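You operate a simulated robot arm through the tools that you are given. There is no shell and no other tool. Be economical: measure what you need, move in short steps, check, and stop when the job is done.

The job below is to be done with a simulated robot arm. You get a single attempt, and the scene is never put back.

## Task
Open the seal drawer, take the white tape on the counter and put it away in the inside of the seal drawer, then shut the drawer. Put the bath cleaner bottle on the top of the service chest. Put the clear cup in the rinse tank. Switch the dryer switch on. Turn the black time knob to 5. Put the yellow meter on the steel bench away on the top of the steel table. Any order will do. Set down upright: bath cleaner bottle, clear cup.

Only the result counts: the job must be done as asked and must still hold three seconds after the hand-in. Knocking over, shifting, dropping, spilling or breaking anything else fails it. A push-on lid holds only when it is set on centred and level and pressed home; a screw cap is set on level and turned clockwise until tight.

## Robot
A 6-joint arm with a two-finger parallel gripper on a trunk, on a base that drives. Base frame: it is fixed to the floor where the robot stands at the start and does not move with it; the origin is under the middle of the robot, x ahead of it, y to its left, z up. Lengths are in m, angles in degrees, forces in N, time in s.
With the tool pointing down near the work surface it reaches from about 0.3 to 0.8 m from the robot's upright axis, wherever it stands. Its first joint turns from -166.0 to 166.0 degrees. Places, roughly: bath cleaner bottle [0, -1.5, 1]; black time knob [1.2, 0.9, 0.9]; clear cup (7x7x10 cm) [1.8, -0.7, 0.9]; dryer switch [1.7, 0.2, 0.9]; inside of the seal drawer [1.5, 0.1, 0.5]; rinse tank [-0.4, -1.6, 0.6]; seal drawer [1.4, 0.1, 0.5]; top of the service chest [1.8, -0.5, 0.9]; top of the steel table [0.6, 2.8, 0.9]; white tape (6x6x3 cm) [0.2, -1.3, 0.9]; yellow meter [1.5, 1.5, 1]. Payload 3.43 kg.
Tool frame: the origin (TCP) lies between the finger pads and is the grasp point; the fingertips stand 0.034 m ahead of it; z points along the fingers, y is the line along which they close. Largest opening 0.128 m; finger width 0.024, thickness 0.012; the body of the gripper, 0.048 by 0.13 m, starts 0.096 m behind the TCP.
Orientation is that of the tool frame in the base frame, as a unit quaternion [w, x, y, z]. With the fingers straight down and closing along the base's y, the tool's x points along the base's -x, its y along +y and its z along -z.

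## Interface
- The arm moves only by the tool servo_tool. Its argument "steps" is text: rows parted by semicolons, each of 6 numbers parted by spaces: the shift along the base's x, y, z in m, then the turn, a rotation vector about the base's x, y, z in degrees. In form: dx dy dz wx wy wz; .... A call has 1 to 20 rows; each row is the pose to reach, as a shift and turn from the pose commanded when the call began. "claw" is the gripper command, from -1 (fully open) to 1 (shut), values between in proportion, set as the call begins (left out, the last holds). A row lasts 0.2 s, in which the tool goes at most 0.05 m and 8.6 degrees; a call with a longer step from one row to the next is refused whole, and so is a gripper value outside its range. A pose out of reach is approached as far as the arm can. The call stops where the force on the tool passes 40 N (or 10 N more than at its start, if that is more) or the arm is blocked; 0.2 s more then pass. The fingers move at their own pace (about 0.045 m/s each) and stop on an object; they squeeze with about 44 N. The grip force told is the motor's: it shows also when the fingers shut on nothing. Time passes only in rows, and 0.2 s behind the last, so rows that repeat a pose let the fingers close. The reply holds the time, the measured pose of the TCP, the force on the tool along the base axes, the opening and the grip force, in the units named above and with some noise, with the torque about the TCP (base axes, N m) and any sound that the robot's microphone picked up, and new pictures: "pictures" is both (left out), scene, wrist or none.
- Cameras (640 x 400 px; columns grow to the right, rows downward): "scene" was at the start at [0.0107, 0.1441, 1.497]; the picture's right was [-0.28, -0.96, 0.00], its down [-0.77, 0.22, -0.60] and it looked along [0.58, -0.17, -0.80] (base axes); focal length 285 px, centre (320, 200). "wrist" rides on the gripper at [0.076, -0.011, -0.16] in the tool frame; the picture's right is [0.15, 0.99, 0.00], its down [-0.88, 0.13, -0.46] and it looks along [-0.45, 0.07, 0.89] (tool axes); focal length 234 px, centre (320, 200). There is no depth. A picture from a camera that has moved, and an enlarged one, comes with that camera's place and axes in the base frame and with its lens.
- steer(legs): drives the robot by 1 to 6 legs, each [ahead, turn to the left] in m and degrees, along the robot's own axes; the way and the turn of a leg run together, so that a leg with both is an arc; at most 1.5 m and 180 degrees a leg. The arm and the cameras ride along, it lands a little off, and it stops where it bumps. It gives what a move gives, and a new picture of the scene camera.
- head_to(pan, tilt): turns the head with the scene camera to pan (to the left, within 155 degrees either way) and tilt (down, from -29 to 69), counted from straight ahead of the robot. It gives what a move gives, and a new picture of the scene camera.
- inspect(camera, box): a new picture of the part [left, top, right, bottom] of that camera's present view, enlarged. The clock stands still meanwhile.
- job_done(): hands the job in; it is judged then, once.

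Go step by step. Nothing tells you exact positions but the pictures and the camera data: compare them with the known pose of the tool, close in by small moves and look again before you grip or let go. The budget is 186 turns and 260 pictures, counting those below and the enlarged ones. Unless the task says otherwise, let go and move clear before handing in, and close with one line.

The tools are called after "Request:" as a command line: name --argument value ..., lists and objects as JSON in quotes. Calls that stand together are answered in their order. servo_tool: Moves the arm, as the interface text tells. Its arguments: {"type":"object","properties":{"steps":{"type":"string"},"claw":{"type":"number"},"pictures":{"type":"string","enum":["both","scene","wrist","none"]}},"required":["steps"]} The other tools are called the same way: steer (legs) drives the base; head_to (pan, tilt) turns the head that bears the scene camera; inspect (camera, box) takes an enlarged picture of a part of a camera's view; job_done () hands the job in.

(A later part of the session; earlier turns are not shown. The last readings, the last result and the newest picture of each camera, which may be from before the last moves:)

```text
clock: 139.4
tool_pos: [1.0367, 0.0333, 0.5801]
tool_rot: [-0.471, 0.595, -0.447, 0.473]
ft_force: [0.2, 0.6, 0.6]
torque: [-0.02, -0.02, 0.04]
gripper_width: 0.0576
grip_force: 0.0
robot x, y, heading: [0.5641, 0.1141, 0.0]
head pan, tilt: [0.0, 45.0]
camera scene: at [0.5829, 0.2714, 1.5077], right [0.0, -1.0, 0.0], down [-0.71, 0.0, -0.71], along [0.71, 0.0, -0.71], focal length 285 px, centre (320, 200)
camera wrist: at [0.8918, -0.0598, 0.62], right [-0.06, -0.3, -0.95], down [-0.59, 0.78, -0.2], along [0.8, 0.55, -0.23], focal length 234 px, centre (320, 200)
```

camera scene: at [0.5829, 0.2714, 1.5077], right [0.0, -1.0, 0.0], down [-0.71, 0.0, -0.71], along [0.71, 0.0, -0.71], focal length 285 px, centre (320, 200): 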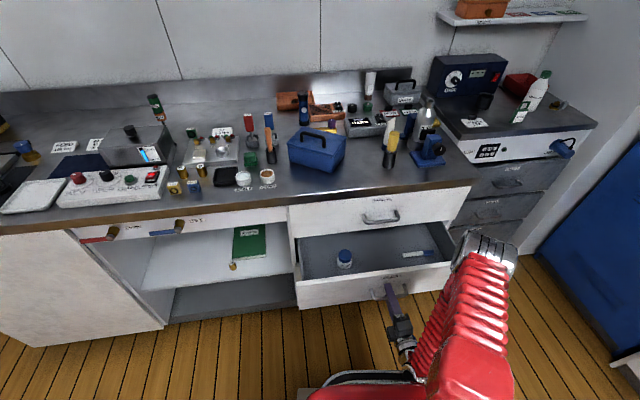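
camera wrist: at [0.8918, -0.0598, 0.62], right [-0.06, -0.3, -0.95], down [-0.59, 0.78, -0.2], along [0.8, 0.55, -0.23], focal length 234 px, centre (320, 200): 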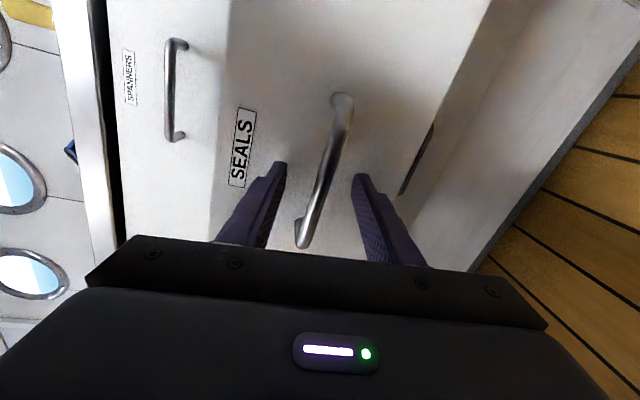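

Released. I'll back the base away, then restore the tool to pointing down.

Request:
steer --legs '[[-0.25, 0]]'

Request:
servo_tool --steps "0.02 0 0.04 0 8 0;0.03 0 0.08 0 16 0;0.03 0 0.12 0 24 0;0.03 0 0.16 0 32 0;0.03 0 0.2 0 40 0;0.03 0 0.24 0 48 0;0.03 0 0.28 0 56 0;0.03 0 0.32 0 64 0;0.03 0 0.36 0 72 0;0.02 0 0.4 0 79 0;0 0 0.44 0 84 0;-0.03 0 0.48 0 84 0;-0.06 0 0.52 0 84 0"

```text
clock: 141.6
tool_pos: [0.7839, 0.032, 0.5804]
tool_rot: [-0.471, 0.595, -0.448, 0.473]
ft_force: [1.3, 0.8, 1.2]
torque: [0.0, 0.0, -0.01]
gripper_width: 0.0577
grip_force: 0.1
robot x, y, heading: [0.3102, 0.1146, 0.3]
head pan, tilt: [0.0, 45.0]
camera scene: at [0.3308, 0.2705, 1.5077], right [0.0, -1.0, 0.0], down [-0.71, 0.0, -0.71], along [0.71, 0.0, -0.71], focal length 285 px, centre (320, 200)
```

scene: 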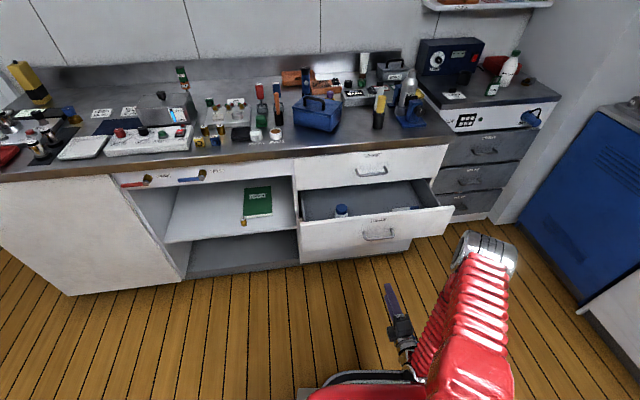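

```text
clock: 144.4
tool_pos: [0.7287, 0.0424, 1.0856]
tool_rot: [-0.119, 0.751, -0.646, -0.067]
ft_force: [0.2, 0.7, -0.5]
torque: [0.01, 0.02, 0.03]
gripper_width: 0.0577
grip_force: 0.1
out of reach, approached as far as the arm can: row 10, 11, 12, 13
robot x, y, heading: [0.3131, 0.1165, 0.2]
head pan, tilt: [0.0, 45.0]
camera scene: at [0.331, 0.2706, 1.5076], right [0.0, -1.0, 0.0], down [-0.71, 0.0, -0.71], along [0.71, 0.0, -0.71], focal length 285 px, centre (320, 200)
camera wrist: at [0.7438, -0.0689, 1.2208], right [-0.95, -0.28, -0.13], down [-0.29, 0.7, 0.65], along [-0.09, 0.66, -0.75], focal length 234 px, centre (320, 200)
```

scene: 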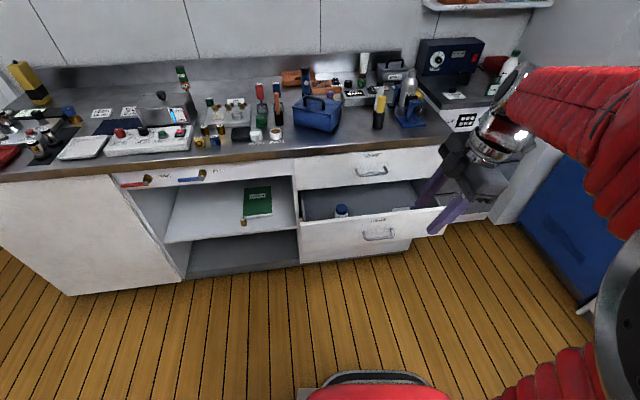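
wrist: 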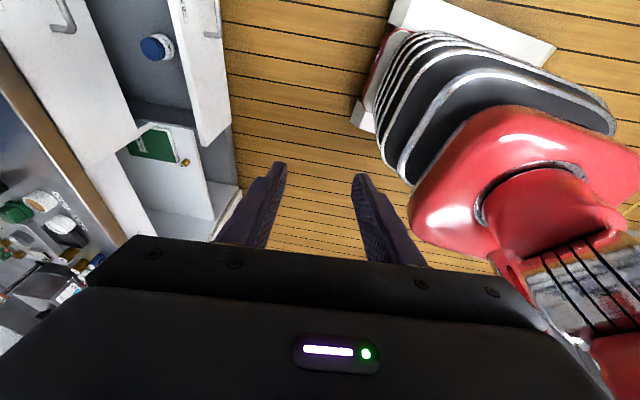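

Request:
servo_tool --steps "0 0 0.01 -7.5 1.5 0;0 0 0.02 -15.4 3.1 0;0 0 0.02 -15.4 3.1 0" --pictures "none"

Request:
servo_tool --steps "0 0 0 0 0 -8;0 0 0.02 0 0 -16;0 0 0.04 0 0 -24;0 0 0.06 0 0 -32;0 0.01 0.06 0 0 -40;0 0.02 0.06 0 0 -48;0 0.03 0.06 0 0 -56;0 0.04 0.06 0 0 -64;0 0.05 0.06 0 0 -72;0 0.06 0.06 0 0 -80;0 0.07 0.06 0 0 -88;0 0.07 0.06 0 0 -96;0 0.07 0.06 0 0 -98" --claw -1 --pictures "none"

Request:
steer --legs '[[0, -95], [0.8, 0]]'

```text
clock: 145.2
tool_pos: [0.7294, 0.0478, 1.0842]
tool_rot: [-0.123, 0.751, -0.647, -0.052]
ft_force: [0.1, 0.0, -0.6]
torque: [0.0, 0.0, 0.0]
gripper_width: 0.0579
grip_force: 0.0
out of reach, approached as far as the arm can: row 1, 2, 3
robot x, y, heading: [0.3097, 0.1133, 0.2]
head pan, tilt: [0.0, 45.0]
```

```text
clock: 148.0
tool_pos: [0.7285, 0.1124, 1.1254]
tool_rot: [0.167, -0.088, 0.978, 0.086]
ft_force: [0.5, 0.4, 0.2]
torque: [-0.01, -0.02, 0.02]
gripper_width: 0.1281
grip_force: 0.1
out of reach, approached as far as the arm can: row 4, 5, 6, 7, 8, 9, 10, 11, 12, 13
robot x, y, heading: [0.3065, 0.1143, 0.0]
head pan, tilt: [0.0, 45.0]
```

```text
clock: 159.6
tool_pos: [0.1701, -1.1112, 1.1259]
tool_rot: [0.174, 0.672, 0.717, -0.067]
ft_force: [-0.3, -0.2, 0.3]
torque: [-0.03, 0.02, 0.02]
gripper_width: 0.128
grip_force: 0.1
robot x, y, heading: [0.2188, -0.6913, -96.0]
head pan, tilt: [0.0, 45.0]
camera scene: at [0.3694, -0.7319, 1.5077], right [-0.99, 0.11, 0.0], down [0.08, 0.7, -0.71], along [-0.08, -0.7, -0.71], focal length 285 px, centre (320, 200)
```

scene: 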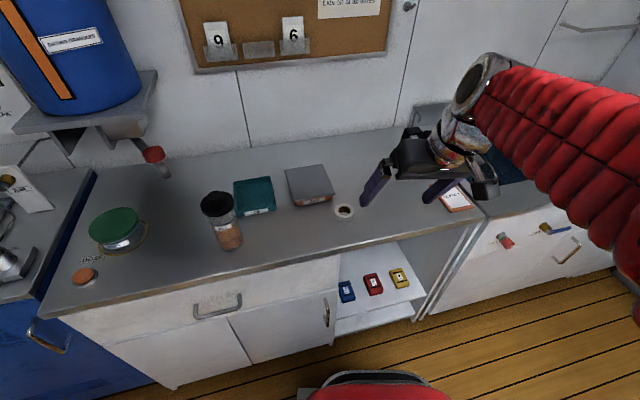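

The tape sits near (0.23,-1.30). I'll extend over it while straightening the tool.

Request:
servo_tool --steps "0.01 -0.04 0.01 5 2.5 0;0.02 -0.08 0.01 10 5 0;0.035 -0.12 0 15 7 0;0.05 -0.16 -0.01 19.4 9.3 0;0.06 -0.19 -0.03 19.4 9.3 0;0.06 -0.19 -0.06 19.4 9.3 0;0.06 -0.19 -0.06 19.4 9.3 0" --claw -0.6

```text
clock: 161.2
tool_pos: [0.2655, -1.3001, 1.0717]
tool_rot: [0.105, 0.689, 0.712, 0.086]
ft_force: [-0.2, -0.4, -0.3]
torque: [-0.05, -0.05, -0.03]
gripper_width: 0.1024
grip_force: 0.1
out of reach, approached as far as the arm can: row 1, 2, 3, 4, 5, 6, 7
robot x, y, heading: [0.2182, -0.6939, -96.1]
head pan, tilt: [0.0, 45.0]
camera scene: at [0.3693, -0.7323, 1.5077], right [-0.99, 0.11, 0.0], down [0.08, 0.7, -0.71], along [-0.08, -0.7, -0.71], focal length 285 px, centre (320, 200)
camera wrist: at [0.2112, -1.2204, 1.2188], right [0.95, 0.18, 0.26], down [0.03, -0.86, 0.5], along [0.32, -0.47, -0.82], focal length 234 px, centre (320, 200)
```

scene: 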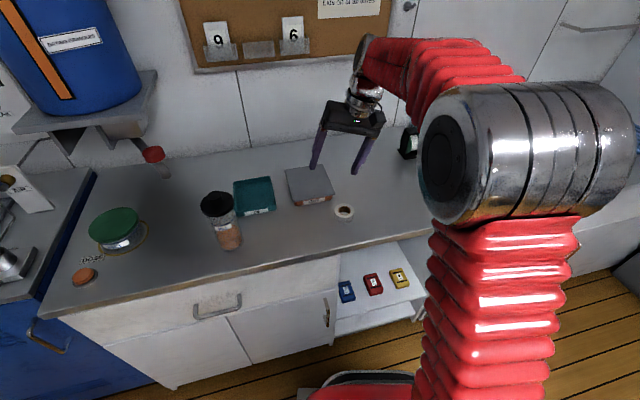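
wrist: 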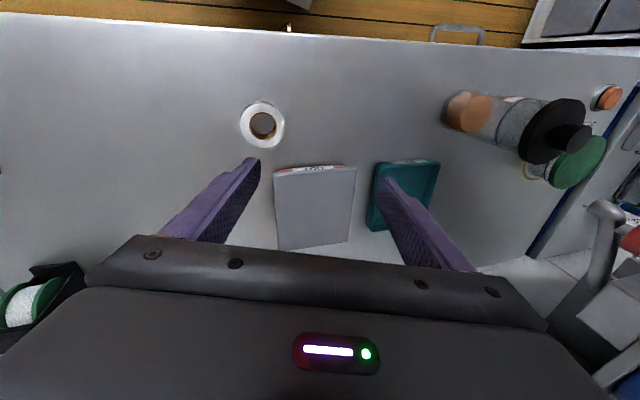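

Request:
servo_tool --steps "0 0 0.02 0.4 5 0;0 0 0.03 0.8 10 0;-0.01 0 0.03 1.3 15.5 0;-0.02 0 0.03 1.3 15.5 0;-0.03 0 0.03 1.3 15.5 0" --pictures "scene"

```text
clock: 162.4
tool_pos: [0.252, -1.2947, 1.0882]
tool_rot: [0.109, 0.694, 0.706, 0.082]
ft_force: [0.8, -0.1, 0.3]
torque: [0.03, -0.03, 0.02]
gripper_width: 0.1027
grip_force: 0.1
out of reach, approached as far as the arm can: row 1, 2, 3, 4, 5
robot x, y, heading: [0.2158, -0.6914, -96.1]
head pan, tilt: [0.0, 45.0]
camera scene: at [0.3693, -0.7323, 1.5077], right [-0.99, 0.11, 0.0], down [0.08, 0.7, -0.71], along [-0.08, -0.7, -0.71], focal length 285 px, centre (320, 200)
```

scene: 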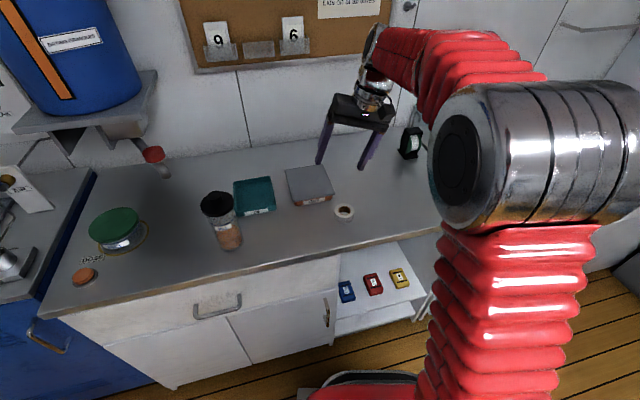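

A wrist joint seems at its limit (the wrist flipped during the drawer pull). I'll back into the open room and unwind it via a left-side sweep.

Request:
steer --legs '[[-0.5, 0]]'

Request:
servo_tool --steps "0.011 -0.017 0.02 -5.8 -3.9 0;0.022 -0.035 0.05 -11.6 -7.8 0;0.033 -0.05 0.07 -17.4 -11.7 0;0.044 -0.07 0.1 -23.2 -15.6 0;0.056 -0.085 0.12 -29 -19.5 0;0.067 -0.1 0.15 -34.8 -23.4 0;0.078 -0.12 0.17 -40.6 -27.3 0;0.09 -0.14 0.2 -46.4 -31.2 0;0.1 -0.155 0.22 -52.2 -35 0;0.112 -0.165 0.24 -58 -39 0;0.112 -0.165 0.24 -62 -42 0;0.112 -0.165 0.24 -62 -42 0"

```text
clock: 166.0
tool_pos: [0.3013, -0.8021, 1.0892]
tool_rot: [0.11, 0.699, 0.702, 0.082]
ft_force: [-0.5, 0.5, -0.1]
torque: [-0.02, 0.0, -0.01]
gripper_width: 0.1025
grip_force: 0.1
robot x, y, heading: [0.2725, -0.2, -97.1]
head pan, tilt: [0.0, 45.0]
camera scene: at [0.4243, -0.241, 1.5077], right [-0.99, 0.12, 0.0], down [0.08, 0.7, -0.71], along [-0.08, -0.7, -0.71], focal length 285 px, centre (320, 200)
```

scene: 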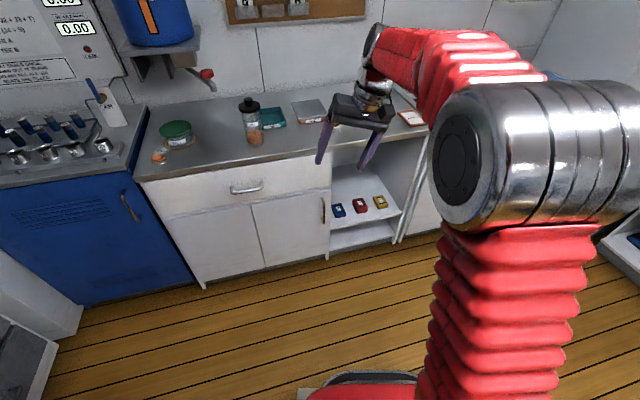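

```text
clock: 168.6
tool_pos: [0.4134, -0.9669, 1.3299]
tool_rot: [0.679, 0.471, 0.562, -0.051]
ft_force: [-0.6, -0.5, 0.1]
torque: [0.02, -0.02, 0.0]
gripper_width: 0.1024
grip_force: 0.1
robot x, y, heading: [0.2757, -0.202, -96.6]
head pan, tilt: [0.0, 45.0]
camera scene: at [0.4243, -0.2411, 1.5077], right [-0.99, 0.12, 0.0], down [0.08, 0.7, -0.71], along [-0.08, -0.7, -0.71], focal length 285 px, centre (320, 200)
camera wrist: at [0.3197, -0.8259, 1.2744], right [0.65, 0.61, 0.46], down [-0.57, -0.02, 0.82], along [0.51, -0.79, 0.34], focal length 234 px, centre (320, 200)
```

scene: 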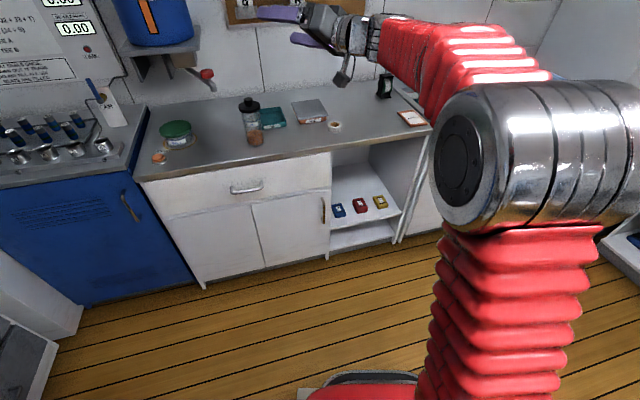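
wrist: 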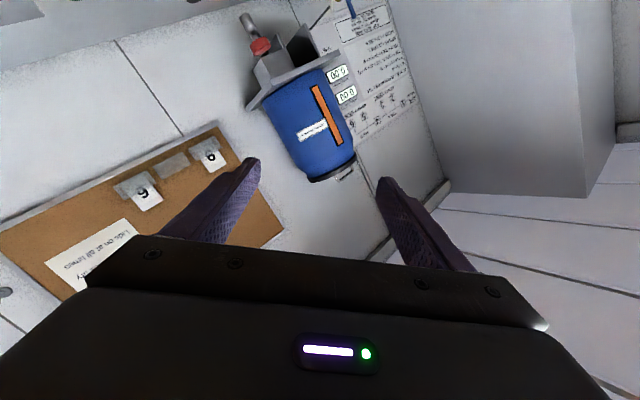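

Request:
servo_tool --steps "-0.027 -0.007 0.014 -3.5 -2.9 -7;-0.055 -0.014 0.028 -7 -5.8 -14;-0.083 -0.02 0.042 -10.5 -8.6 -21;-0.11 -0.027 0.056 -14.1 -11.5 -28;-0.138 -0.033 0.07 -17.6 -14.4 -35;-0.165 -0.04 0.085 -21.1 -17.2 -42;-0.19 -0.045 0.1 -24.7 -20.1 -49.2;-0.204 -0.049 0.105 -24.7 -20.1 -49.2;-0.204 -0.049 0.105 -24.7 -20.1 -49.2"

```text
clock: 170.6
tool_pos: [0.209, -1.0158, 1.433]
tool_rot: [0.762, 0.51, 0.172, -0.359]
ft_force: [0.4, 0.0, 0.0]
torque: [0.0, -0.01, -0.02]
gripper_width: 0.1024
grip_force: 0.1
robot x, y, heading: [0.2706, -0.2, -96.7]
head pan, tilt: [0.0, 45.0]
camera scene: at [0.4243, -0.2411, 1.5077], right [-0.99, 0.12, 0.0], down [0.08, 0.7, -0.71], along [-0.08, -0.7, -0.71], focal length 285 px, centre (320, 200)
camera wrist: at [0.2713, -0.9023, 1.3118], right [0.82, 0.16, 0.56], down [-0.46, 0.77, 0.45], along [-0.35, -0.62, 0.7], focal length 234 px, centre (320, 200)
```

scene: 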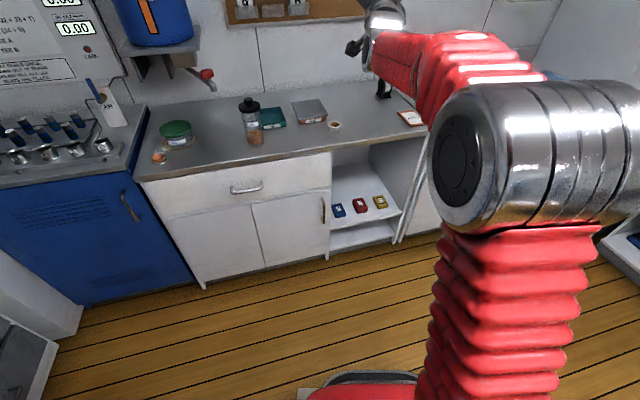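
wrist: 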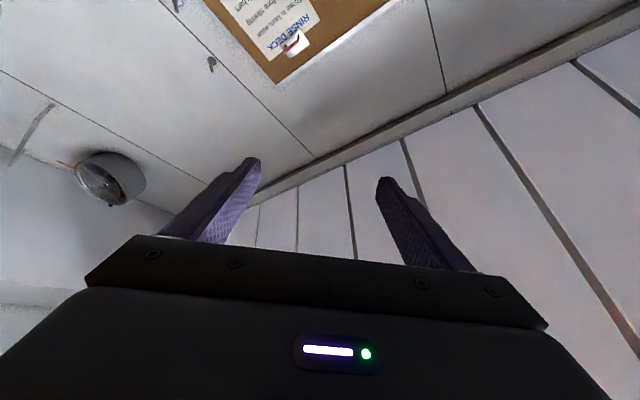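

Request:
servo_tool --steps "-0.016 0.002 0 0 0 0;-0.032 0.005 0 0 0 0;-0.032 0.005 0 0 0 0" --pictures "none"

Request:
servo_tool --steps "-0.001 -0.01 -0.03 7.15 -0.83 0;-0.003 -0.015 -0.065 14.3 -1.65 0;-0.003 -0.02 -0.095 21.5 -2.5 0;-0.003 -0.02 -0.13 28.6 -3.3 0;-0.003 -0.015 -0.16 35.8 -4.1 0;-0.002 -0.01 -0.195 42.9 -5 0;0.001 0.005 -0.225 50 -5.8 0;0.003 0.025 -0.255 57.2 -6.6 0;0.006 0.05 -0.28 64.4 -7.4 0;0.009 0.08 -0.305 71.5 -8.3 0;0.012 0.105 -0.325 78.7 -9.1 0;0.016 0.135 -0.34 85.8 -9.9 0;0.019 0.165 -0.35 93 -10.7 0;0.022 0.19 -0.355 100 -11.5 0;0.026 0.22 -0.355 107 -12.4 0;0.026 0.2245 -0.355 114 -13.2 0;0.026 0.2245 -0.355 114 -13.2 0"

```text
clock: 171.4
tool_pos: [0.1771, -1.0129, 1.432]
tool_rot: [0.762, 0.511, 0.171, -0.36]
ft_force: [0.0, 0.1, 0.2]
torque: [-0.02, -0.02, 0.0]
gripper_width: 0.1022
grip_force: 0.0
robot x, y, heading: [0.2711, -0.2032, -96.6]
head pan, tilt: [0.0, 45.0]
```

```text
clock: 175.0
tool_pos: [0.2049, -0.7863, 1.0783]
tool_rot: [0.001, 0.947, 0.321, -0.001]
ft_force: [-0.8, -0.1, 0.4]
torque: [0.0, 0.0, 0.01]
gripper_width: 0.1024
grip_force: 0.1
robot x, y, heading: [0.2702, -0.1981, -96.9]
head pan, tilt: [0.0, 45.0]
camera scene: at [0.4243, -0.241, 1.5077], right [-0.99, 0.12, 0.0], down [0.08, 0.7, -0.71], along [-0.08, -0.7, -0.71], focal length 285 px, centre (320, 200)
camera wrist: at [0.2581, -0.7304, 1.2392], right [0.72, -0.7, 0.0], down [-0.62, -0.64, 0.46], along [-0.32, -0.33, -0.89], focal length 234 px, centre (320, 200)
```

scene: 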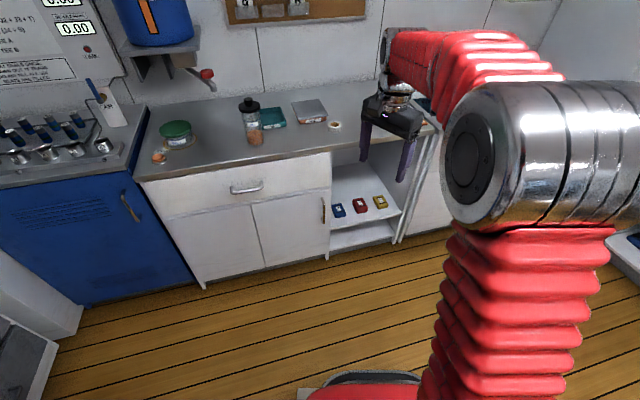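
wrist: 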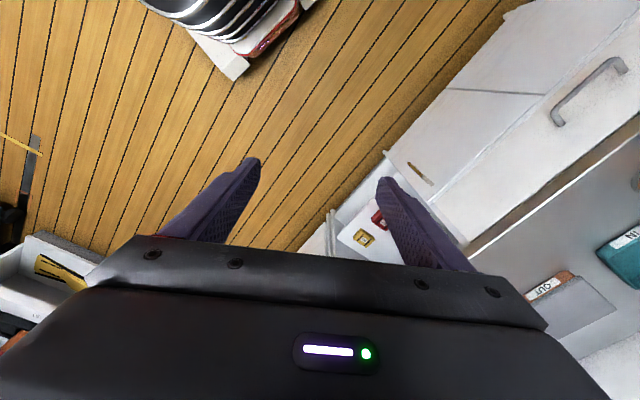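

The wrist is unwound and the tool points straight down. Now yaw it and drive back to the tape.

Request:
servo_tool --steps "0 0 0 0 0 8;0 0 0 0 0 16;0 0 0 0 0 24;0 0 0 0 0 32;0 0 0 0 0 40;0 0 0 0 0 48;0 0 0 0 0 56;0 0 0 0 0 60" --pictures "none"

Request:
steer --legs '[[0.5, 0]]'

Request:
inspect --camera "wrist" --box '[0, 0, 640, 400]'

```text
clock: 176.8
tool_pos: [0.2025, -0.7864, 1.0801]
tool_rot: [0.0, 0.66, 0.751, -0.001]
ft_force: [0.3, -0.3, 0.2]
torque: [-0.01, 0.01, 0.02]
gripper_width: 0.1021
grip_force: 0.2
robot x, y, heading: [0.2717, -0.2021, -97.0]
head pan, tilt: [0.0, 45.0]
```

```text
clock: 180.5
tool_pos: [0.1408, -1.2851, 1.0793]
tool_rot: [0.001, 0.662, 0.749, -0.001]
ft_force: [0.6, 0.4, 1.1]
torque: [-0.01, 0.03, 0.01]
gripper_width: 0.1023
grip_force: 0.0
robot x, y, heading: [0.2108, -0.7001, -97.2]
head pan, tilt: [0.0, 45.0]
camera scene: at [0.364, -0.741, 1.5077], right [-0.99, 0.12, 0.0], down [0.09, 0.7, -0.71], along [-0.09, -0.7, -0.71], focal length 285 px, centre (320, 200)
```

scene: 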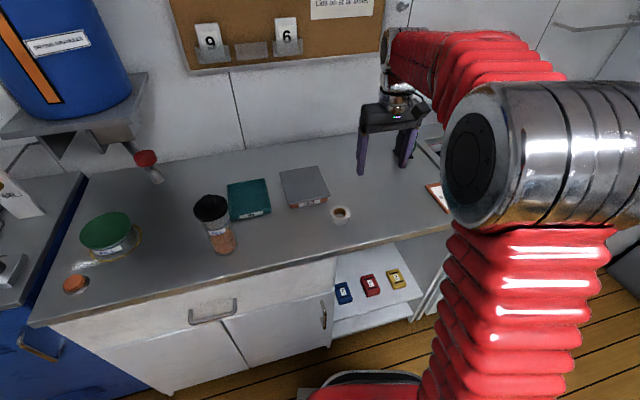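

```text
1.00 times, centred on (320, 200) of wrist (not enlarged: the box is as wide or as high as the picture)
camera zoom: at [0.1204, -1.2101, 1.2393], right [0.96, 0.27, 0.0], down [0.24, -0.86, 0.46], along [0.12, -0.44, -0.89], focal length 234 px, centre (320, 200)
```

zoom: 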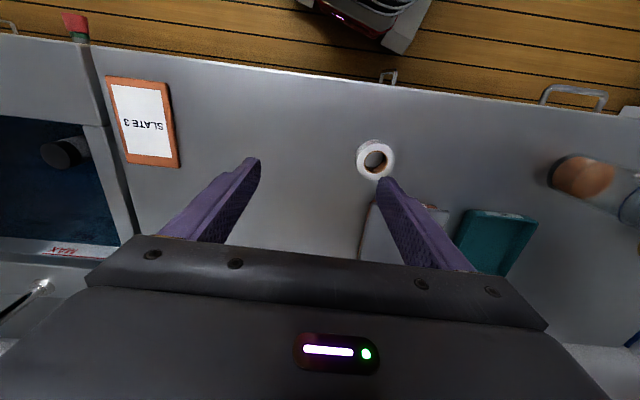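

Request:
servo_tool --steps "0.03 -0.003 0 0 0 0;0.06 -0.006 0 0 0 0;0.091 -0.009 -0.02 0 0 0;0.091 -0.009 -0.06 0 0 0;0.091 -0.009 -0.1 0 0 0;0.091 -0.009 -0.11 0 0 0;0.091 -0.009 -0.11 0 0 0" --pictures "wrist"

```text
clock: 182.1
tool_pos: [0.2308, -1.2943, 0.9701]
tool_rot: [0.001, 0.662, 0.749, -0.001]
ft_force: [0.2, 0.0, 0.6]
torque: [-0.02, -0.02, 0.05]
gripper_width: 0.102
grip_force: 0.0
robot x, y, heading: [0.2106, -0.6997, -97.1]
head pan, tilt: [0.0, 45.0]
camera wrist: at [0.2098, -1.2184, 1.1299], right [0.96, 0.27, 0.0], down [0.24, -0.86, 0.46], along [0.12, -0.44, -0.89], focal length 234 px, centre (320, 200)
```

wrist: 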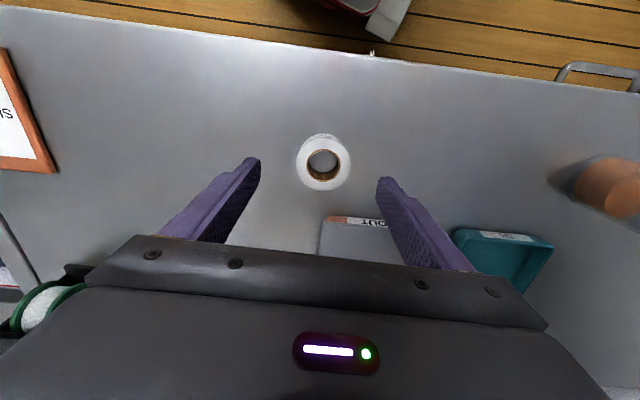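

Well centred; descend and grip the tape.

Request:
servo_tool --steps "0.001 0 -0.03 0 0 0;0.001 0 -0.05 0 0 0;0.001 0 -0.06 0 0 0;0.001 0 -0.066 0 0 0;0.001 0 -0.066 0 0 0" --pictures "none"

Request:
servo_tool --steps "0 0 0 0 0 0;0 0 0 0 0 0;0 0 0 0 0 0;0 0 0 0 0 0" --claw 1 --pictures "none"

Request:
servo_tool --steps "0 0 0.03 0 0 0;0 0 0.07 0 0 0;0 0 0.11 0 0 0;0 0 0.15 0 0 0;0 0 0.19 0 0 0;0 0 0.22 0 0 0"

```text
clock: 183.3
tool_pos: [0.2319, -1.2935, 0.9039]
tool_rot: [0.002, 0.662, 0.75, -0.001]
ft_force: [0.1, 0.3, 0.3]
torque: [0.01, 0.0, -0.04]
gripper_width: 0.1021
grip_force: 0.0
robot x, y, heading: [0.2108, -0.6973, -97.0]
head pan, tilt: [0.0, 45.0]
```

```text
clock: 184.3
tool_pos: [0.231, -1.2939, 0.9041]
tool_rot: [0.001, 0.662, 0.75, -0.002]
ft_force: [0.0, -0.2, -0.4]
torque: [-0.03, 0.03, -0.01]
gripper_width: 0.0583
grip_force: 40.2
robot x, y, heading: [0.211, -0.7001, -96.9]
head pan, tilt: [0.0, 45.0]
```

```text
clock: 185.7
tool_pos: [0.2331, -1.2924, 1.1225]
tool_rot: [0.0, 0.662, 0.749, 0.001]
ft_force: [0.4, -0.3, -0.4]
torque: [0.03, 0.01, -0.03]
gripper_width: 0.0583
grip_force: 43.6
robot x, y, heading: [0.2148, -0.7, -97.0]
head pan, tilt: [0.0, 45.0]
camera scene: at [0.364, -0.7411, 1.5077], right [-0.99, 0.12, 0.0], down [0.09, 0.7, -0.71], along [-0.09, -0.7, -0.71], focal length 285 px, centre (320, 200)
camera wrist: at [0.2133, -1.2184, 1.2833], right [0.96, 0.27, 0.0], down [0.24, -0.86, 0.46], along [0.12, -0.44, -0.89], focal length 234 px, centre (320, 200)
```

scene: 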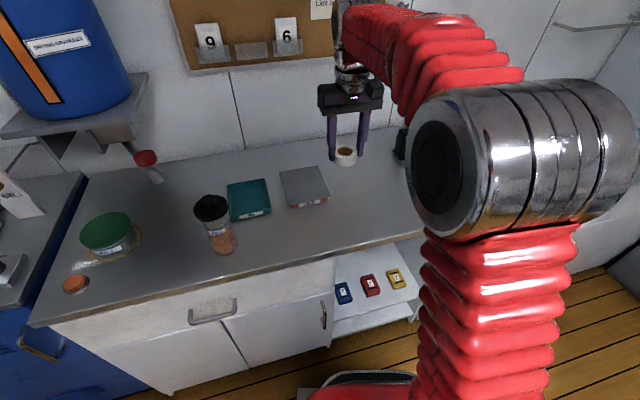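
wrist: 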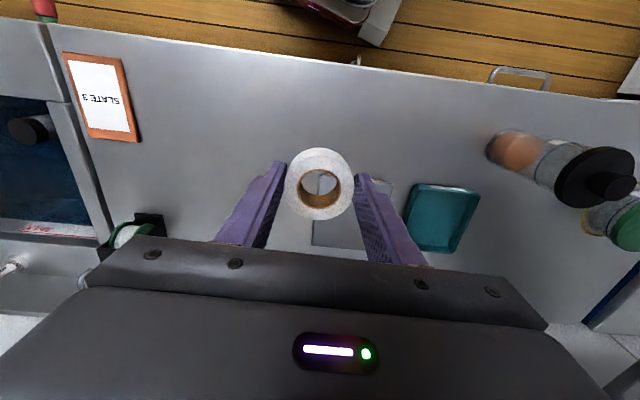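

Tape held. Driving back to the open drawer.

Request:
steer --legs '[[-0.74, 0], [0, 97], [0.25, 0]]'

Request:
head_to --pan -8 --tilt 52

```text
clock: 198.7
tool_pos: [1.1486, 0.1174, 1.1222]
tool_rot: [0.001, -0.114, 0.993, 0.0]
ft_force: [-1.7, 0.7, -1.7]
torque: [-0.08, -0.15, 0.0]
gripper_width: 0.0579
grip_force: 44.1
robot x, y, heading: [0.5593, -0.0259, -2.4]
head pan, tilt: [0.0, 45.0]
camera scene: at [0.5878, 0.1279, 1.5077], right [-0.04, -1.0, 0.0], down [-0.71, 0.03, -0.71], along [0.71, -0.03, -0.71], focal length 285 px, centre (320, 200)
```

scene: 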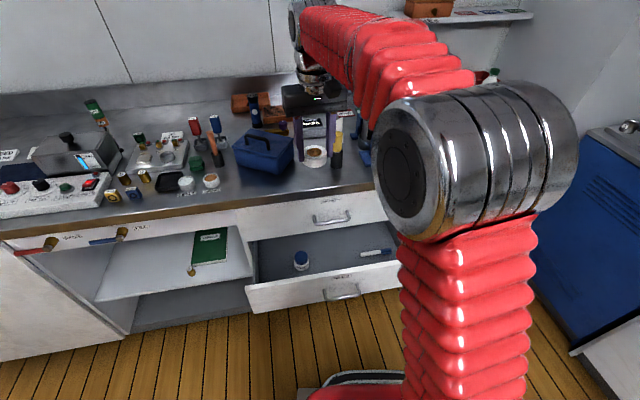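

```text
clock: 199.3
tool_pos: [1.1497, 0.1163, 1.1243]
tool_rot: [0.0, -0.113, 0.994, 0.0]
ft_force: [0.0, 0.1, -0.7]
torque: [0.01, 0.01, 0.02]
gripper_width: 0.0577
grip_force: 43.6
robot x, y, heading: [0.5618, -0.0274, -2.5]
head pan, tilt: [-8.0, 52.0]
camera scene: at [0.5812, 0.1175, 1.4981], right [-0.18, -0.98, 0.0], down [-0.78, 0.14, -0.62], along [0.61, -0.11, -0.79], focal length 285 px, centre (320, 200)
```

scene: 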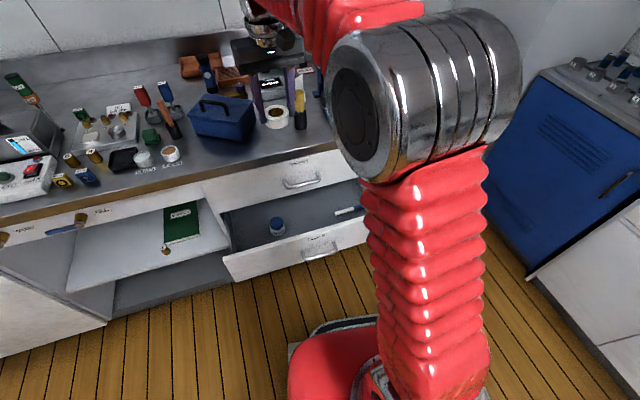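

Drawer interior gap is x≈1.10–1.25; free floor is around (1.15, 0.02). I'll lower the tape toward it.

Request:
servo_tool --steps "0 -0.03 -0.03 0 0 -2;0 -0.06 -0.07 0 0 -4;0 -0.09 -0.11 0 0 -5;0 -0.096 -0.15 0 0 -5;0 -0.096 -0.2 0 0 -5;0 -0.096 -0.25 0 0 -5;0 -0.096 -0.3 0 0 -5;0 -0.096 -0.35 0 0 -5;0 -0.096 -0.4 0 0 -5;0 -0.096 -0.4 0 0 -5"

```text
clock: 201.6
tool_pos: [1.149, 0.0201, 0.7231]
tool_rot: [0.001, -0.07, 0.998, 0.001]
ft_force: [-0.7, 0.5, -1.3]
torque: [0.02, 0.01, 0.0]
gripper_width: 0.0578
grip_force: 43.7
robot x, y, heading: [0.564, -0.0281, -2.5]
head pan, tilt: [-8.0, 52.0]
camera scene: at [0.5814, 0.1175, 1.4981], right [-0.18, -0.98, 0.0], down [-0.78, 0.14, -0.62], along [0.61, -0.11, -0.79], focal length 285 px, centre (320, 200)
camera wrist: at [1.0759, 0.0002, 0.8834], right [-0.28, 0.96, 0.0], down [0.85, 0.25, 0.46], along [0.44, 0.13, -0.89], focal length 234 px, centre (320, 200)
```

scene: 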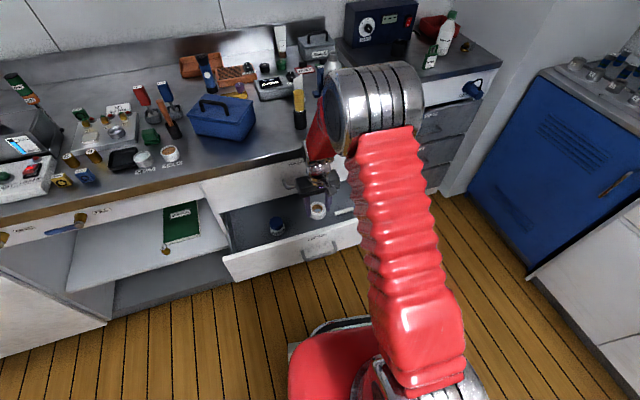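
wrist: 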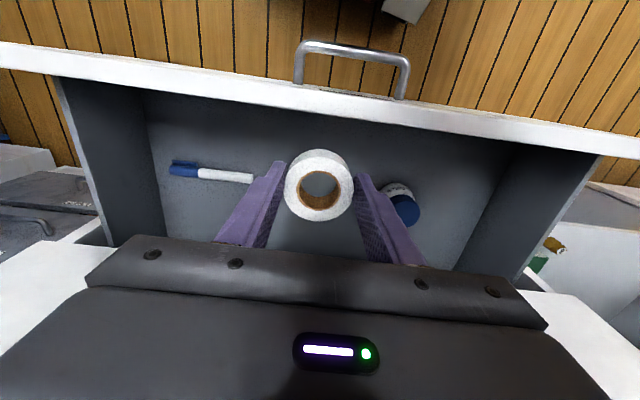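

Request:
servo_tool --steps "0 -0.008 -0.04 0 0 0;0 -0.008 -0.08 0 0 0;0 -0.008 -0.12 0 0 0;0 -0.008 -0.14 0 0 0;0 -0.008 -0.15 0 0 0;0 -0.008 -0.157 0 0 0;0 -0.008 -0.164 0 0 0;0 -0.008 -0.171 0 0 0;0 -0.008 -0.178 0 0 0;0 -0.008 -0.185 0 0 0;0 -0.008 -0.192 0 0 0;0 -0.008 -0.199 0 0 0;0 -0.008 -0.206 0 0 0;0 -0.008 -0.213 0 0 0"

```text
clock: 203.7
tool_pos: [1.1508, 0.0129, 0.5467]
tool_rot: [0.003, -0.071, 0.997, 0.0]
ft_force: [-0.1, -0.1, 2.3]
torque: [-0.14, 0.03, 0.04]
gripper_width: 0.0569
grip_force: 43.9
robot x, y, heading: [0.5629, -0.0307, -2.3]
head pan, tilt: [-8.0, 52.0]
stopped in row 10: the force on the tool passed its limit at 52 N (the readings are from after the stop); the commanded pose is now the measured one
camera scene: at [0.5814, 0.1175, 1.4981], right [-0.18, -0.98, 0.0], down [-0.78, 0.14, -0.62], along [0.61, -0.11, -0.79], focal length 285 px, centre (320, 200)
camera wrist: at [1.0774, -0.0085, 0.7059], right [-0.29, 0.96, 0.0], down [0.85, 0.25, 0.46], along [0.44, 0.13, -0.89], focal length 234 px, centre (320, 200)
```

scene: 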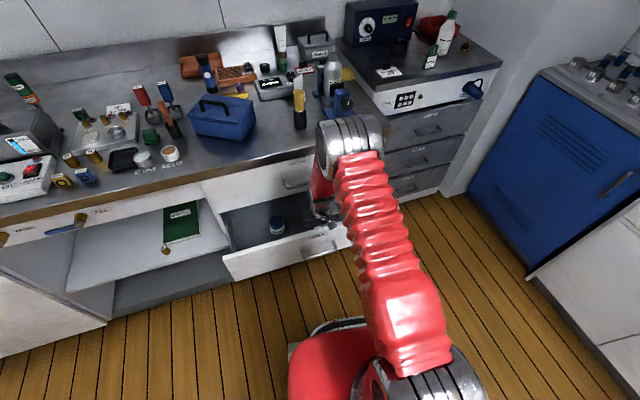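
wrist: 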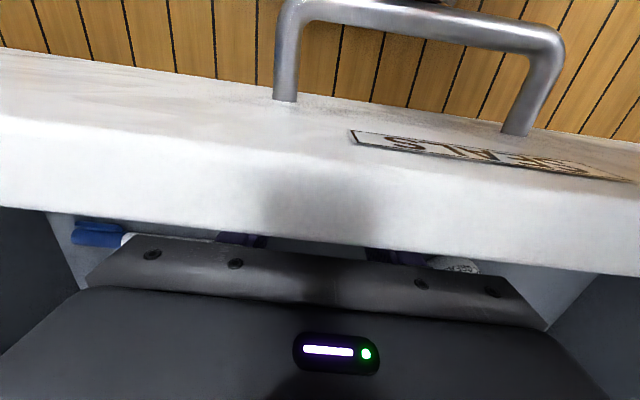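

Floor contact. Release and rise.

Request:
servo_tool --steps "0 0 0.001 0 0 0;0 0 0.001 0 0 0;0 0 0.001 0 0 0;0 0 0.001 0 0 0" --claw -0.4 --pictures "none"

Request:
servo_tool --steps "0 0 0.03 0 0 0;0 0 0.07 0 0 0;0 0 0.11 0 0 0;0 0 0.15 0 0 0;0 0 0.2 0 0 0;0 0 0.25 0 0 0;-0.03 0 0.28 0 0 0;-0.07 0 0.3 0 0 0"

```text
clock: 204.7
tool_pos: [1.1496, 0.0129, 0.547]
tool_rot: [0.003, -0.07, 0.998, 0.0]
ft_force: [-0.2, -0.8, 0.3]
torque: [0.0, 0.0, -0.01]
gripper_width: 0.0895
grip_force: 0.1
robot x, y, heading: [0.5601, -0.0283, -2.2]
head pan, tilt: [-8.0, 52.0]
```

```text
clock: 206.5
tool_pos: [1.0817, 0.0133, 0.848]
tool_rot: [0.002, -0.07, 0.998, 0.0]
ft_force: [0.0, 0.0, -0.5]
torque: [0.0, 0.04, 0.01]
gripper_width: 0.0897
grip_force: 0.0
robot x, y, heading: [0.5563, -0.0264, -2.3]
head pan, tilt: [-8.0, 52.0]
camera scene: at [0.5816, 0.1175, 1.4981], right [-0.18, -0.98, 0.0], down [-0.78, 0.14, -0.62], along [0.61, -0.11, -0.79], focal length 285 px, centre (320, 200)
camera wrist: at [1.0088, -0.0076, 1.0084], right [-0.28, 0.96, 0.0], down [0.85, 0.25, 0.46], along [0.44, 0.13, -0.89], focal length 234 px, centre (320, 200)
```

scene: 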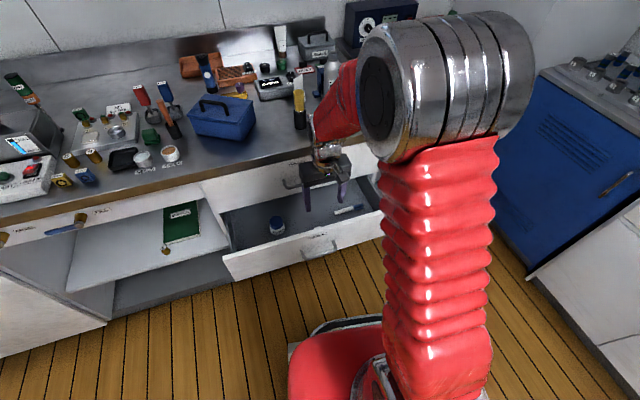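
wrist: 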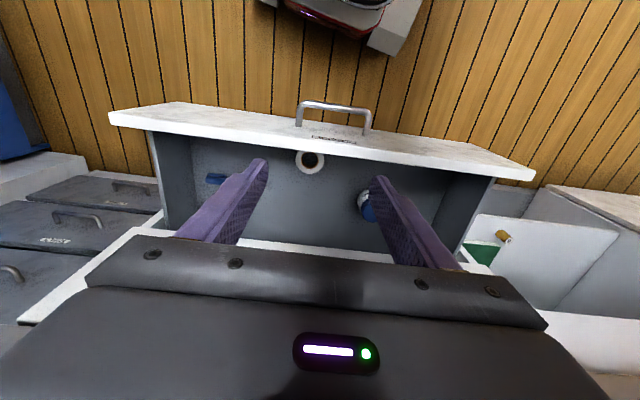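

The tape lies flat in the drawer. I'll close the fingers, tilt the tool forward, and push the drawer front beside its handle.

Request:
servo_tool --steps "-0.03 -0.03 0.02 0 0 0;-0.06 -0.06 0.02 0 0 0;-0.09 -0.09 0.02 0 -5 0;-0.1 -0.12 0.02 0 -12 0;-0.1 -0.12 0 0 -19 0;-0.1 -0.12 -0.04 0 -26 0;-0.1 -0.12 -0.08 0 -32 0;-0.1 -0.12 -0.12 0 -36 0;-0.1 -0.12 -0.16 0 -36 0;-0.1 -0.12 -0.188 0 -36 0;-0.1 -0.12 -0.188 0 -36 0" --claw 1

```text
clock: 208.9
tool_pos: [0.9999, -0.1303, 0.7637]
tool_rot: [0.292, -0.064, 0.954, 0.012]
ft_force: [0.6, 0.3, 0.7]
torque: [-0.01, 0.01, -0.02]
gripper_width: 0.0
grip_force: 33.5
out of reach, approached as far as the arm can: row 6, 7, 8, 9, 10, 11
robot x, y, heading: [0.5602, -0.0284, -2.5]
head pan, tilt: [-8.0, 52.0]
camera scene: at [0.5811, 0.1175, 1.4981], right [-0.18, -0.98, 0.0], down [-0.78, 0.14, -0.62], along [0.61, -0.11, -0.79], focal length 285 px, centre (320, 200)
camera wrist: at [0.8503, -0.1595, 0.8536], right [-0.25, 0.96, -0.09], down [0.45, 0.2, 0.87], along [0.86, 0.17, -0.49], focal length 234 px, centre (320, 200)
```

scene: 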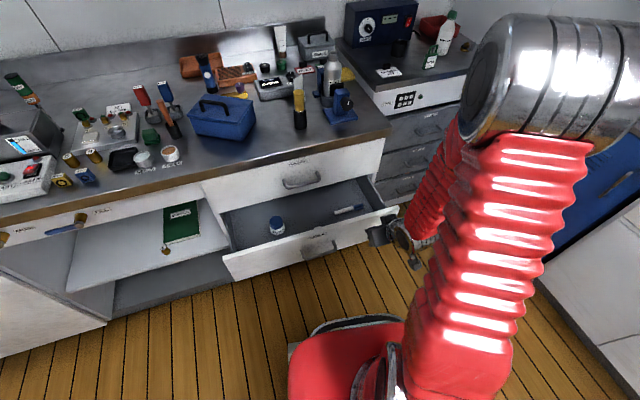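
wrist: 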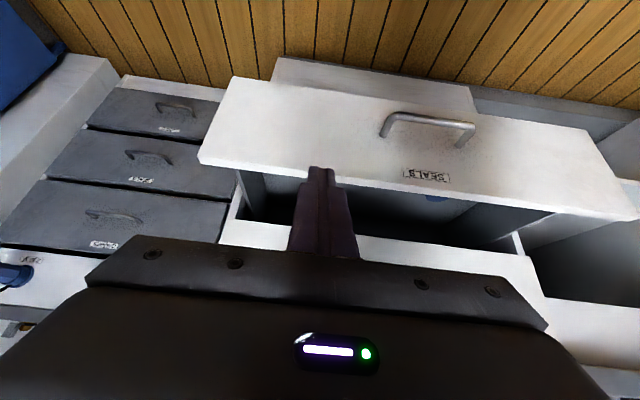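

Request:
steer --legs '[[-0.14, 0]]'

Request:
servo_tool --steps "0.03 0 -0.02 0 0 0;0.06 0.01 -0.04 0 0 0;0.09 0.015 -0.06 0 0 0;0.12 0.02 -0.08 0 0 0;0.13 0.02 -0.1 0 0 0;0.13 0.02 -0.105 0 0 0"

```text
clock: 210.4
tool_pos: [0.86, -0.1243, 0.7629]
tool_rot: [0.293, -0.065, 0.954, 0.013]
ft_force: [-0.2, 0.1, -0.6]
torque: [-0.02, 0.0, 0.02]
gripper_width: 0.0
grip_force: 32.7
robot x, y, heading: [0.4262, -0.019, -2.7]
head pan, tilt: [-8.0, 52.0]
camera scene: at [0.4422, 0.1232, 1.4981], right [-0.18, -0.98, 0.0], down [-0.78, 0.14, -0.62], along [0.61, -0.11, -0.79], focal length 285 px, centre (320, 200)
```

scene: 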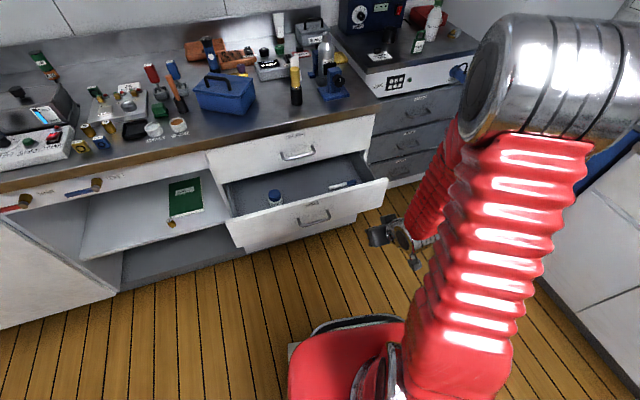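

```text
clock: 211.8
tool_pos: [0.9933, -0.1081, 0.6599]
tool_rot: [0.29, -0.064, 0.955, 0.019]
ft_force: [0.7, 0.2, -0.8]
torque: [0.0, 0.03, -0.03]
gripper_width: 0.0
grip_force: 32.6
out of reach, approached as far as the arm can: row 6
robot x, y, heading: [0.4202, -0.022, -2.5]
head pan, tilt: [-8.0, 52.0]
camera scene: at [0.4423, 0.1232, 1.4981], right [-0.18, -0.98, 0.0], down [-0.78, 0.14, -0.62], along [0.61, -0.11, -0.79], focal length 285 px, centre (320, 200)
camera wrist: at [0.8443, -0.1372, 0.7508], right [-0.25, 0.96, -0.08], down [0.46, 0.19, 0.87], along [0.85, 0.18, -0.49], focal length 234 px, centre (320, 200)
```

scene: 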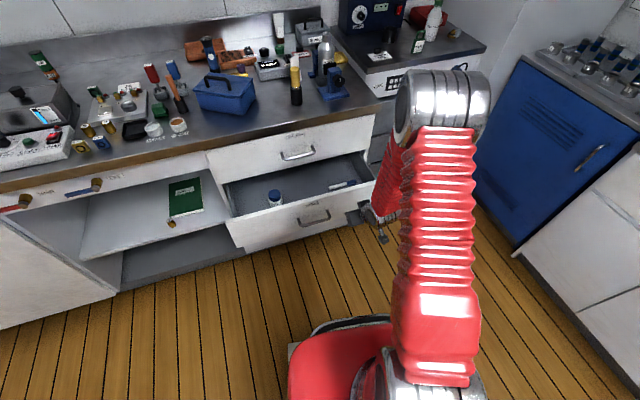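
wrist: 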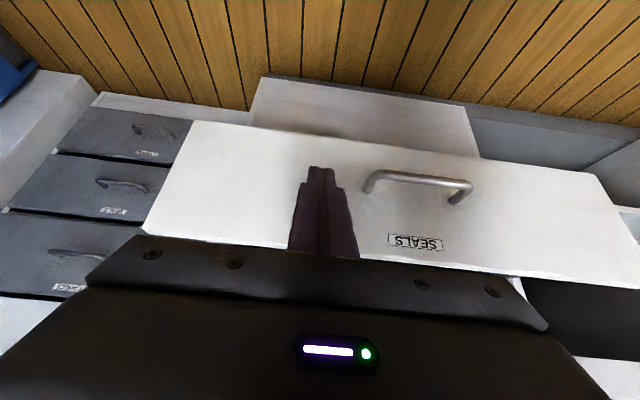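

Request:
servo_tool --steps "0.03 0.004 0 0 0 0;0.06 0.008 0 0 0 0;0.09 0.012 0 0 0 0;0.12 0.016 0 0 0 0;0.15 0.02 0 0 0 0;0.18 0.024 0 0 0 0;0.2 0.027 0 0 0 0;0.215 0.029 0 0 0 0;0.23 0.031 0 0 0 0;0.24 0.032 0 0 0 0;0.25 0.033 0 0 0 0;0.26 0.034 0 0 0 0"

```text
clock: 214.4
tool_pos: [1.2549, -0.0724, 0.6603]
tool_rot: [0.293, -0.064, 0.954, 0.012]
ft_force: [-1.0, -0.4, 0.6]
torque: [0.0, 0.03, 0.01]
gripper_width: 0.0
grip_force: 32.8
robot x, y, heading: [0.4217, -0.0218, -2.5]
head pan, tilt: [-8.0, 52.0]
camera scene: at [0.4426, 0.1232, 1.4981], right [-0.18, -0.98, 0.0], down [-0.78, 0.14, -0.62], along [0.61, -0.11, -0.79], focal length 285 px, centre (320, 200)
camera wrist: at [1.105, -0.1014, 0.7507], right [-0.25, 0.96, -0.09], down [0.45, 0.2, 0.87], along [0.86, 0.17, -0.49], focal length 234 px, centre (320, 200)
```

scene: 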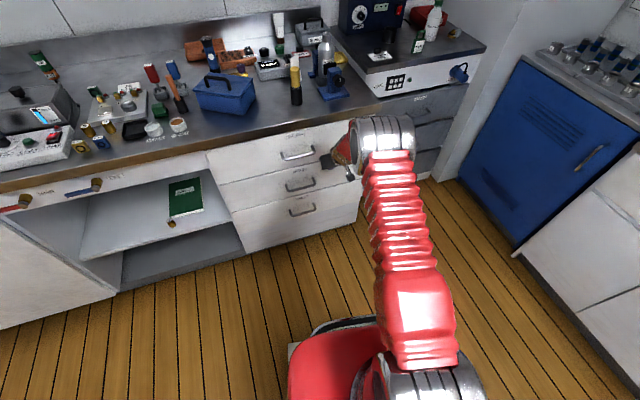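
wrist: 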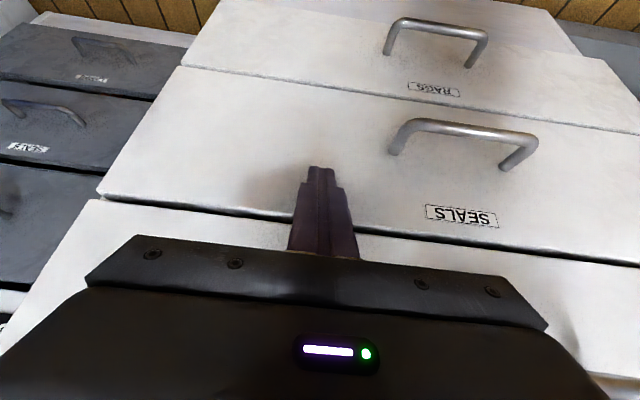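

Request:
servo_tool --steps "0.006 0.001 0 0 0 0;0.012 0.002 0 0 0 0;0.018 0.002 0 0 0 0;0.024 0.003 0 0 0 0;0.03 0.004 0 0 0 0" --pictures "wrist"

```text
clock: 214.8
tool_pos: [1.2561, -0.0718, 0.6585]
tool_rot: [0.288, -0.064, 0.955, 0.014]
ft_force: [-7.8, -2.0, 2.5]
torque: [-0.02, 0.12, 0.01]
gripper_width: 0.0
grip_force: 32.3
robot x, y, heading: [0.4199, -0.0215, -2.5]
head pan, tilt: [-8.0, 52.0]
stopped in row 2: the force on the tool passed its limit at 52 N (the readings are from after the stop); the commanded pose is now the measured one
camera wrist: at [1.1068, -0.1017, 0.7497], right [-0.25, 0.96, -0.09], down [0.46, 0.2, 0.86], along [0.85, 0.18, -0.49], focal length 234 px, centre (320, 200)
```

wrist: 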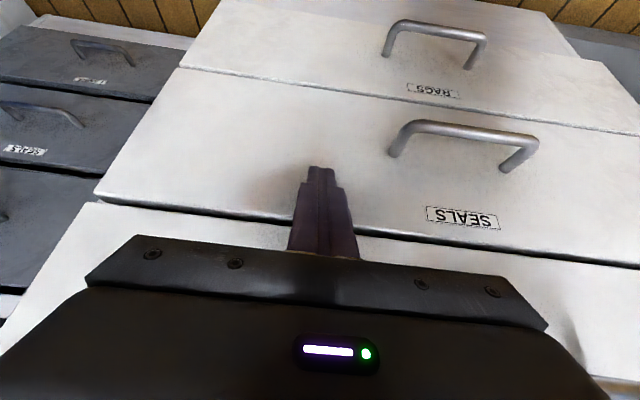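

The drawer is shut against its stop. Now retract, straighten, and go for the dryer switch.

Request:
servo_tool --steps "-0.04 0 0 0 0 0;-0.08 0 0 0 0 0;-0.12 0 0.03 0 0 0;-0.14 0.01 0.07 0 6 0;-0.14 0.02 0.11 0 12 0;-0.14 0.03 0.15 0 18 0;-0.14 0.04 0.19 0 24 0;-0.14 0.05 0.23 0 30 0;-0.14 0.05 0.27 0 33.5 0;-0.14 0.05 0.32 0 33.5 0;-0.14 0.05 0.37 0 33.5 0;-0.14 0.05 0.42 0 33.5 0;-0.14 0.05 0.47 0 33.5 0;-0.14 0.05 0.5 0 33.5 0" --pictures "none"

Request:
steer --legs '[[0.15, 12], [0.27, 0]]'

Request:
head_to --pan 0 --tilt 45

```text
clock: 217.8
tool_pos: [1.1159, -0.0221, 1.1579]
tool_rot: [0.002, -0.057, 0.998, 0.033]
ft_force: [0.1, -0.6, 0.0]
torque: [-0.02, 0.03, -0.01]
gripper_width: 0.0
grip_force: 33.2
robot x, y, heading: [0.4218, -0.0229, -2.4]
head pan, tilt: [-8.0, 52.0]
```

```text
clock: 221.4
tool_pos: [1.5258, 0.1724, 1.158]
tool_rot: [-0.001, -0.158, 0.987, 0.032]
ft_force: [0.3, -0.4, 0.5]
torque: [-0.03, 0.01, 0.0]
gripper_width: 0.0
grip_force: 33.0
robot x, y, heading: [0.8474, 0.035, 9.5]
head pan, tilt: [-8.0, 52.0]
camera scene: at [0.8352, 0.1808, 1.4981], right [0.02, -1.0, 0.0], down [-0.79, -0.02, -0.62], along [0.62, 0.01, -0.79], focal length 285 px, centre (320, 200)
```

scene: 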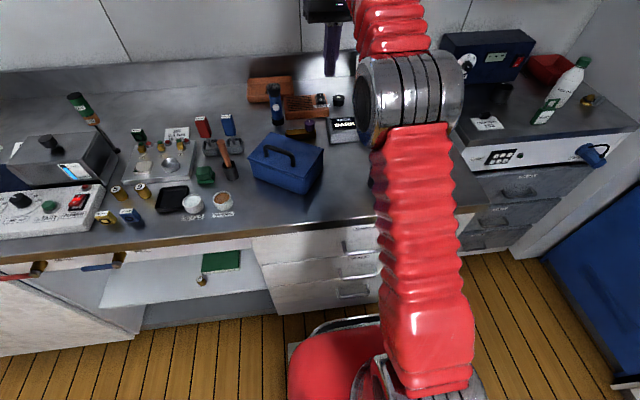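

```text
clock: 222.1
tool_pos: [1.5248, 0.1722, 1.1575]
tool_rot: [-0.001, -0.158, 0.987, 0.033]
ft_force: [0.7, 0.5, 0.0]
torque: [0.0, 0.0, 0.01]
gripper_width: 0.0
grip_force: 33.2
robot x, y, heading: [0.84, 0.0344, 9.2]
head pan, tilt: [0.0, 45.0]
camera scene: at [0.8403, 0.1922, 1.5076], right [0.16, -0.99, 0.0], down [-0.7, -0.11, -0.71], along [0.7, 0.11, -0.71], focal length 285 px, centre (320, 200)
```

scene: 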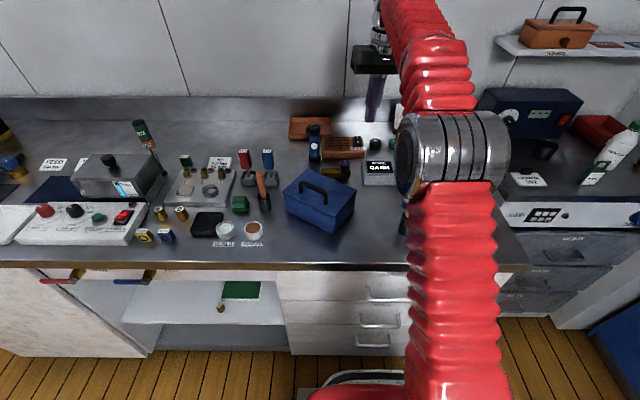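

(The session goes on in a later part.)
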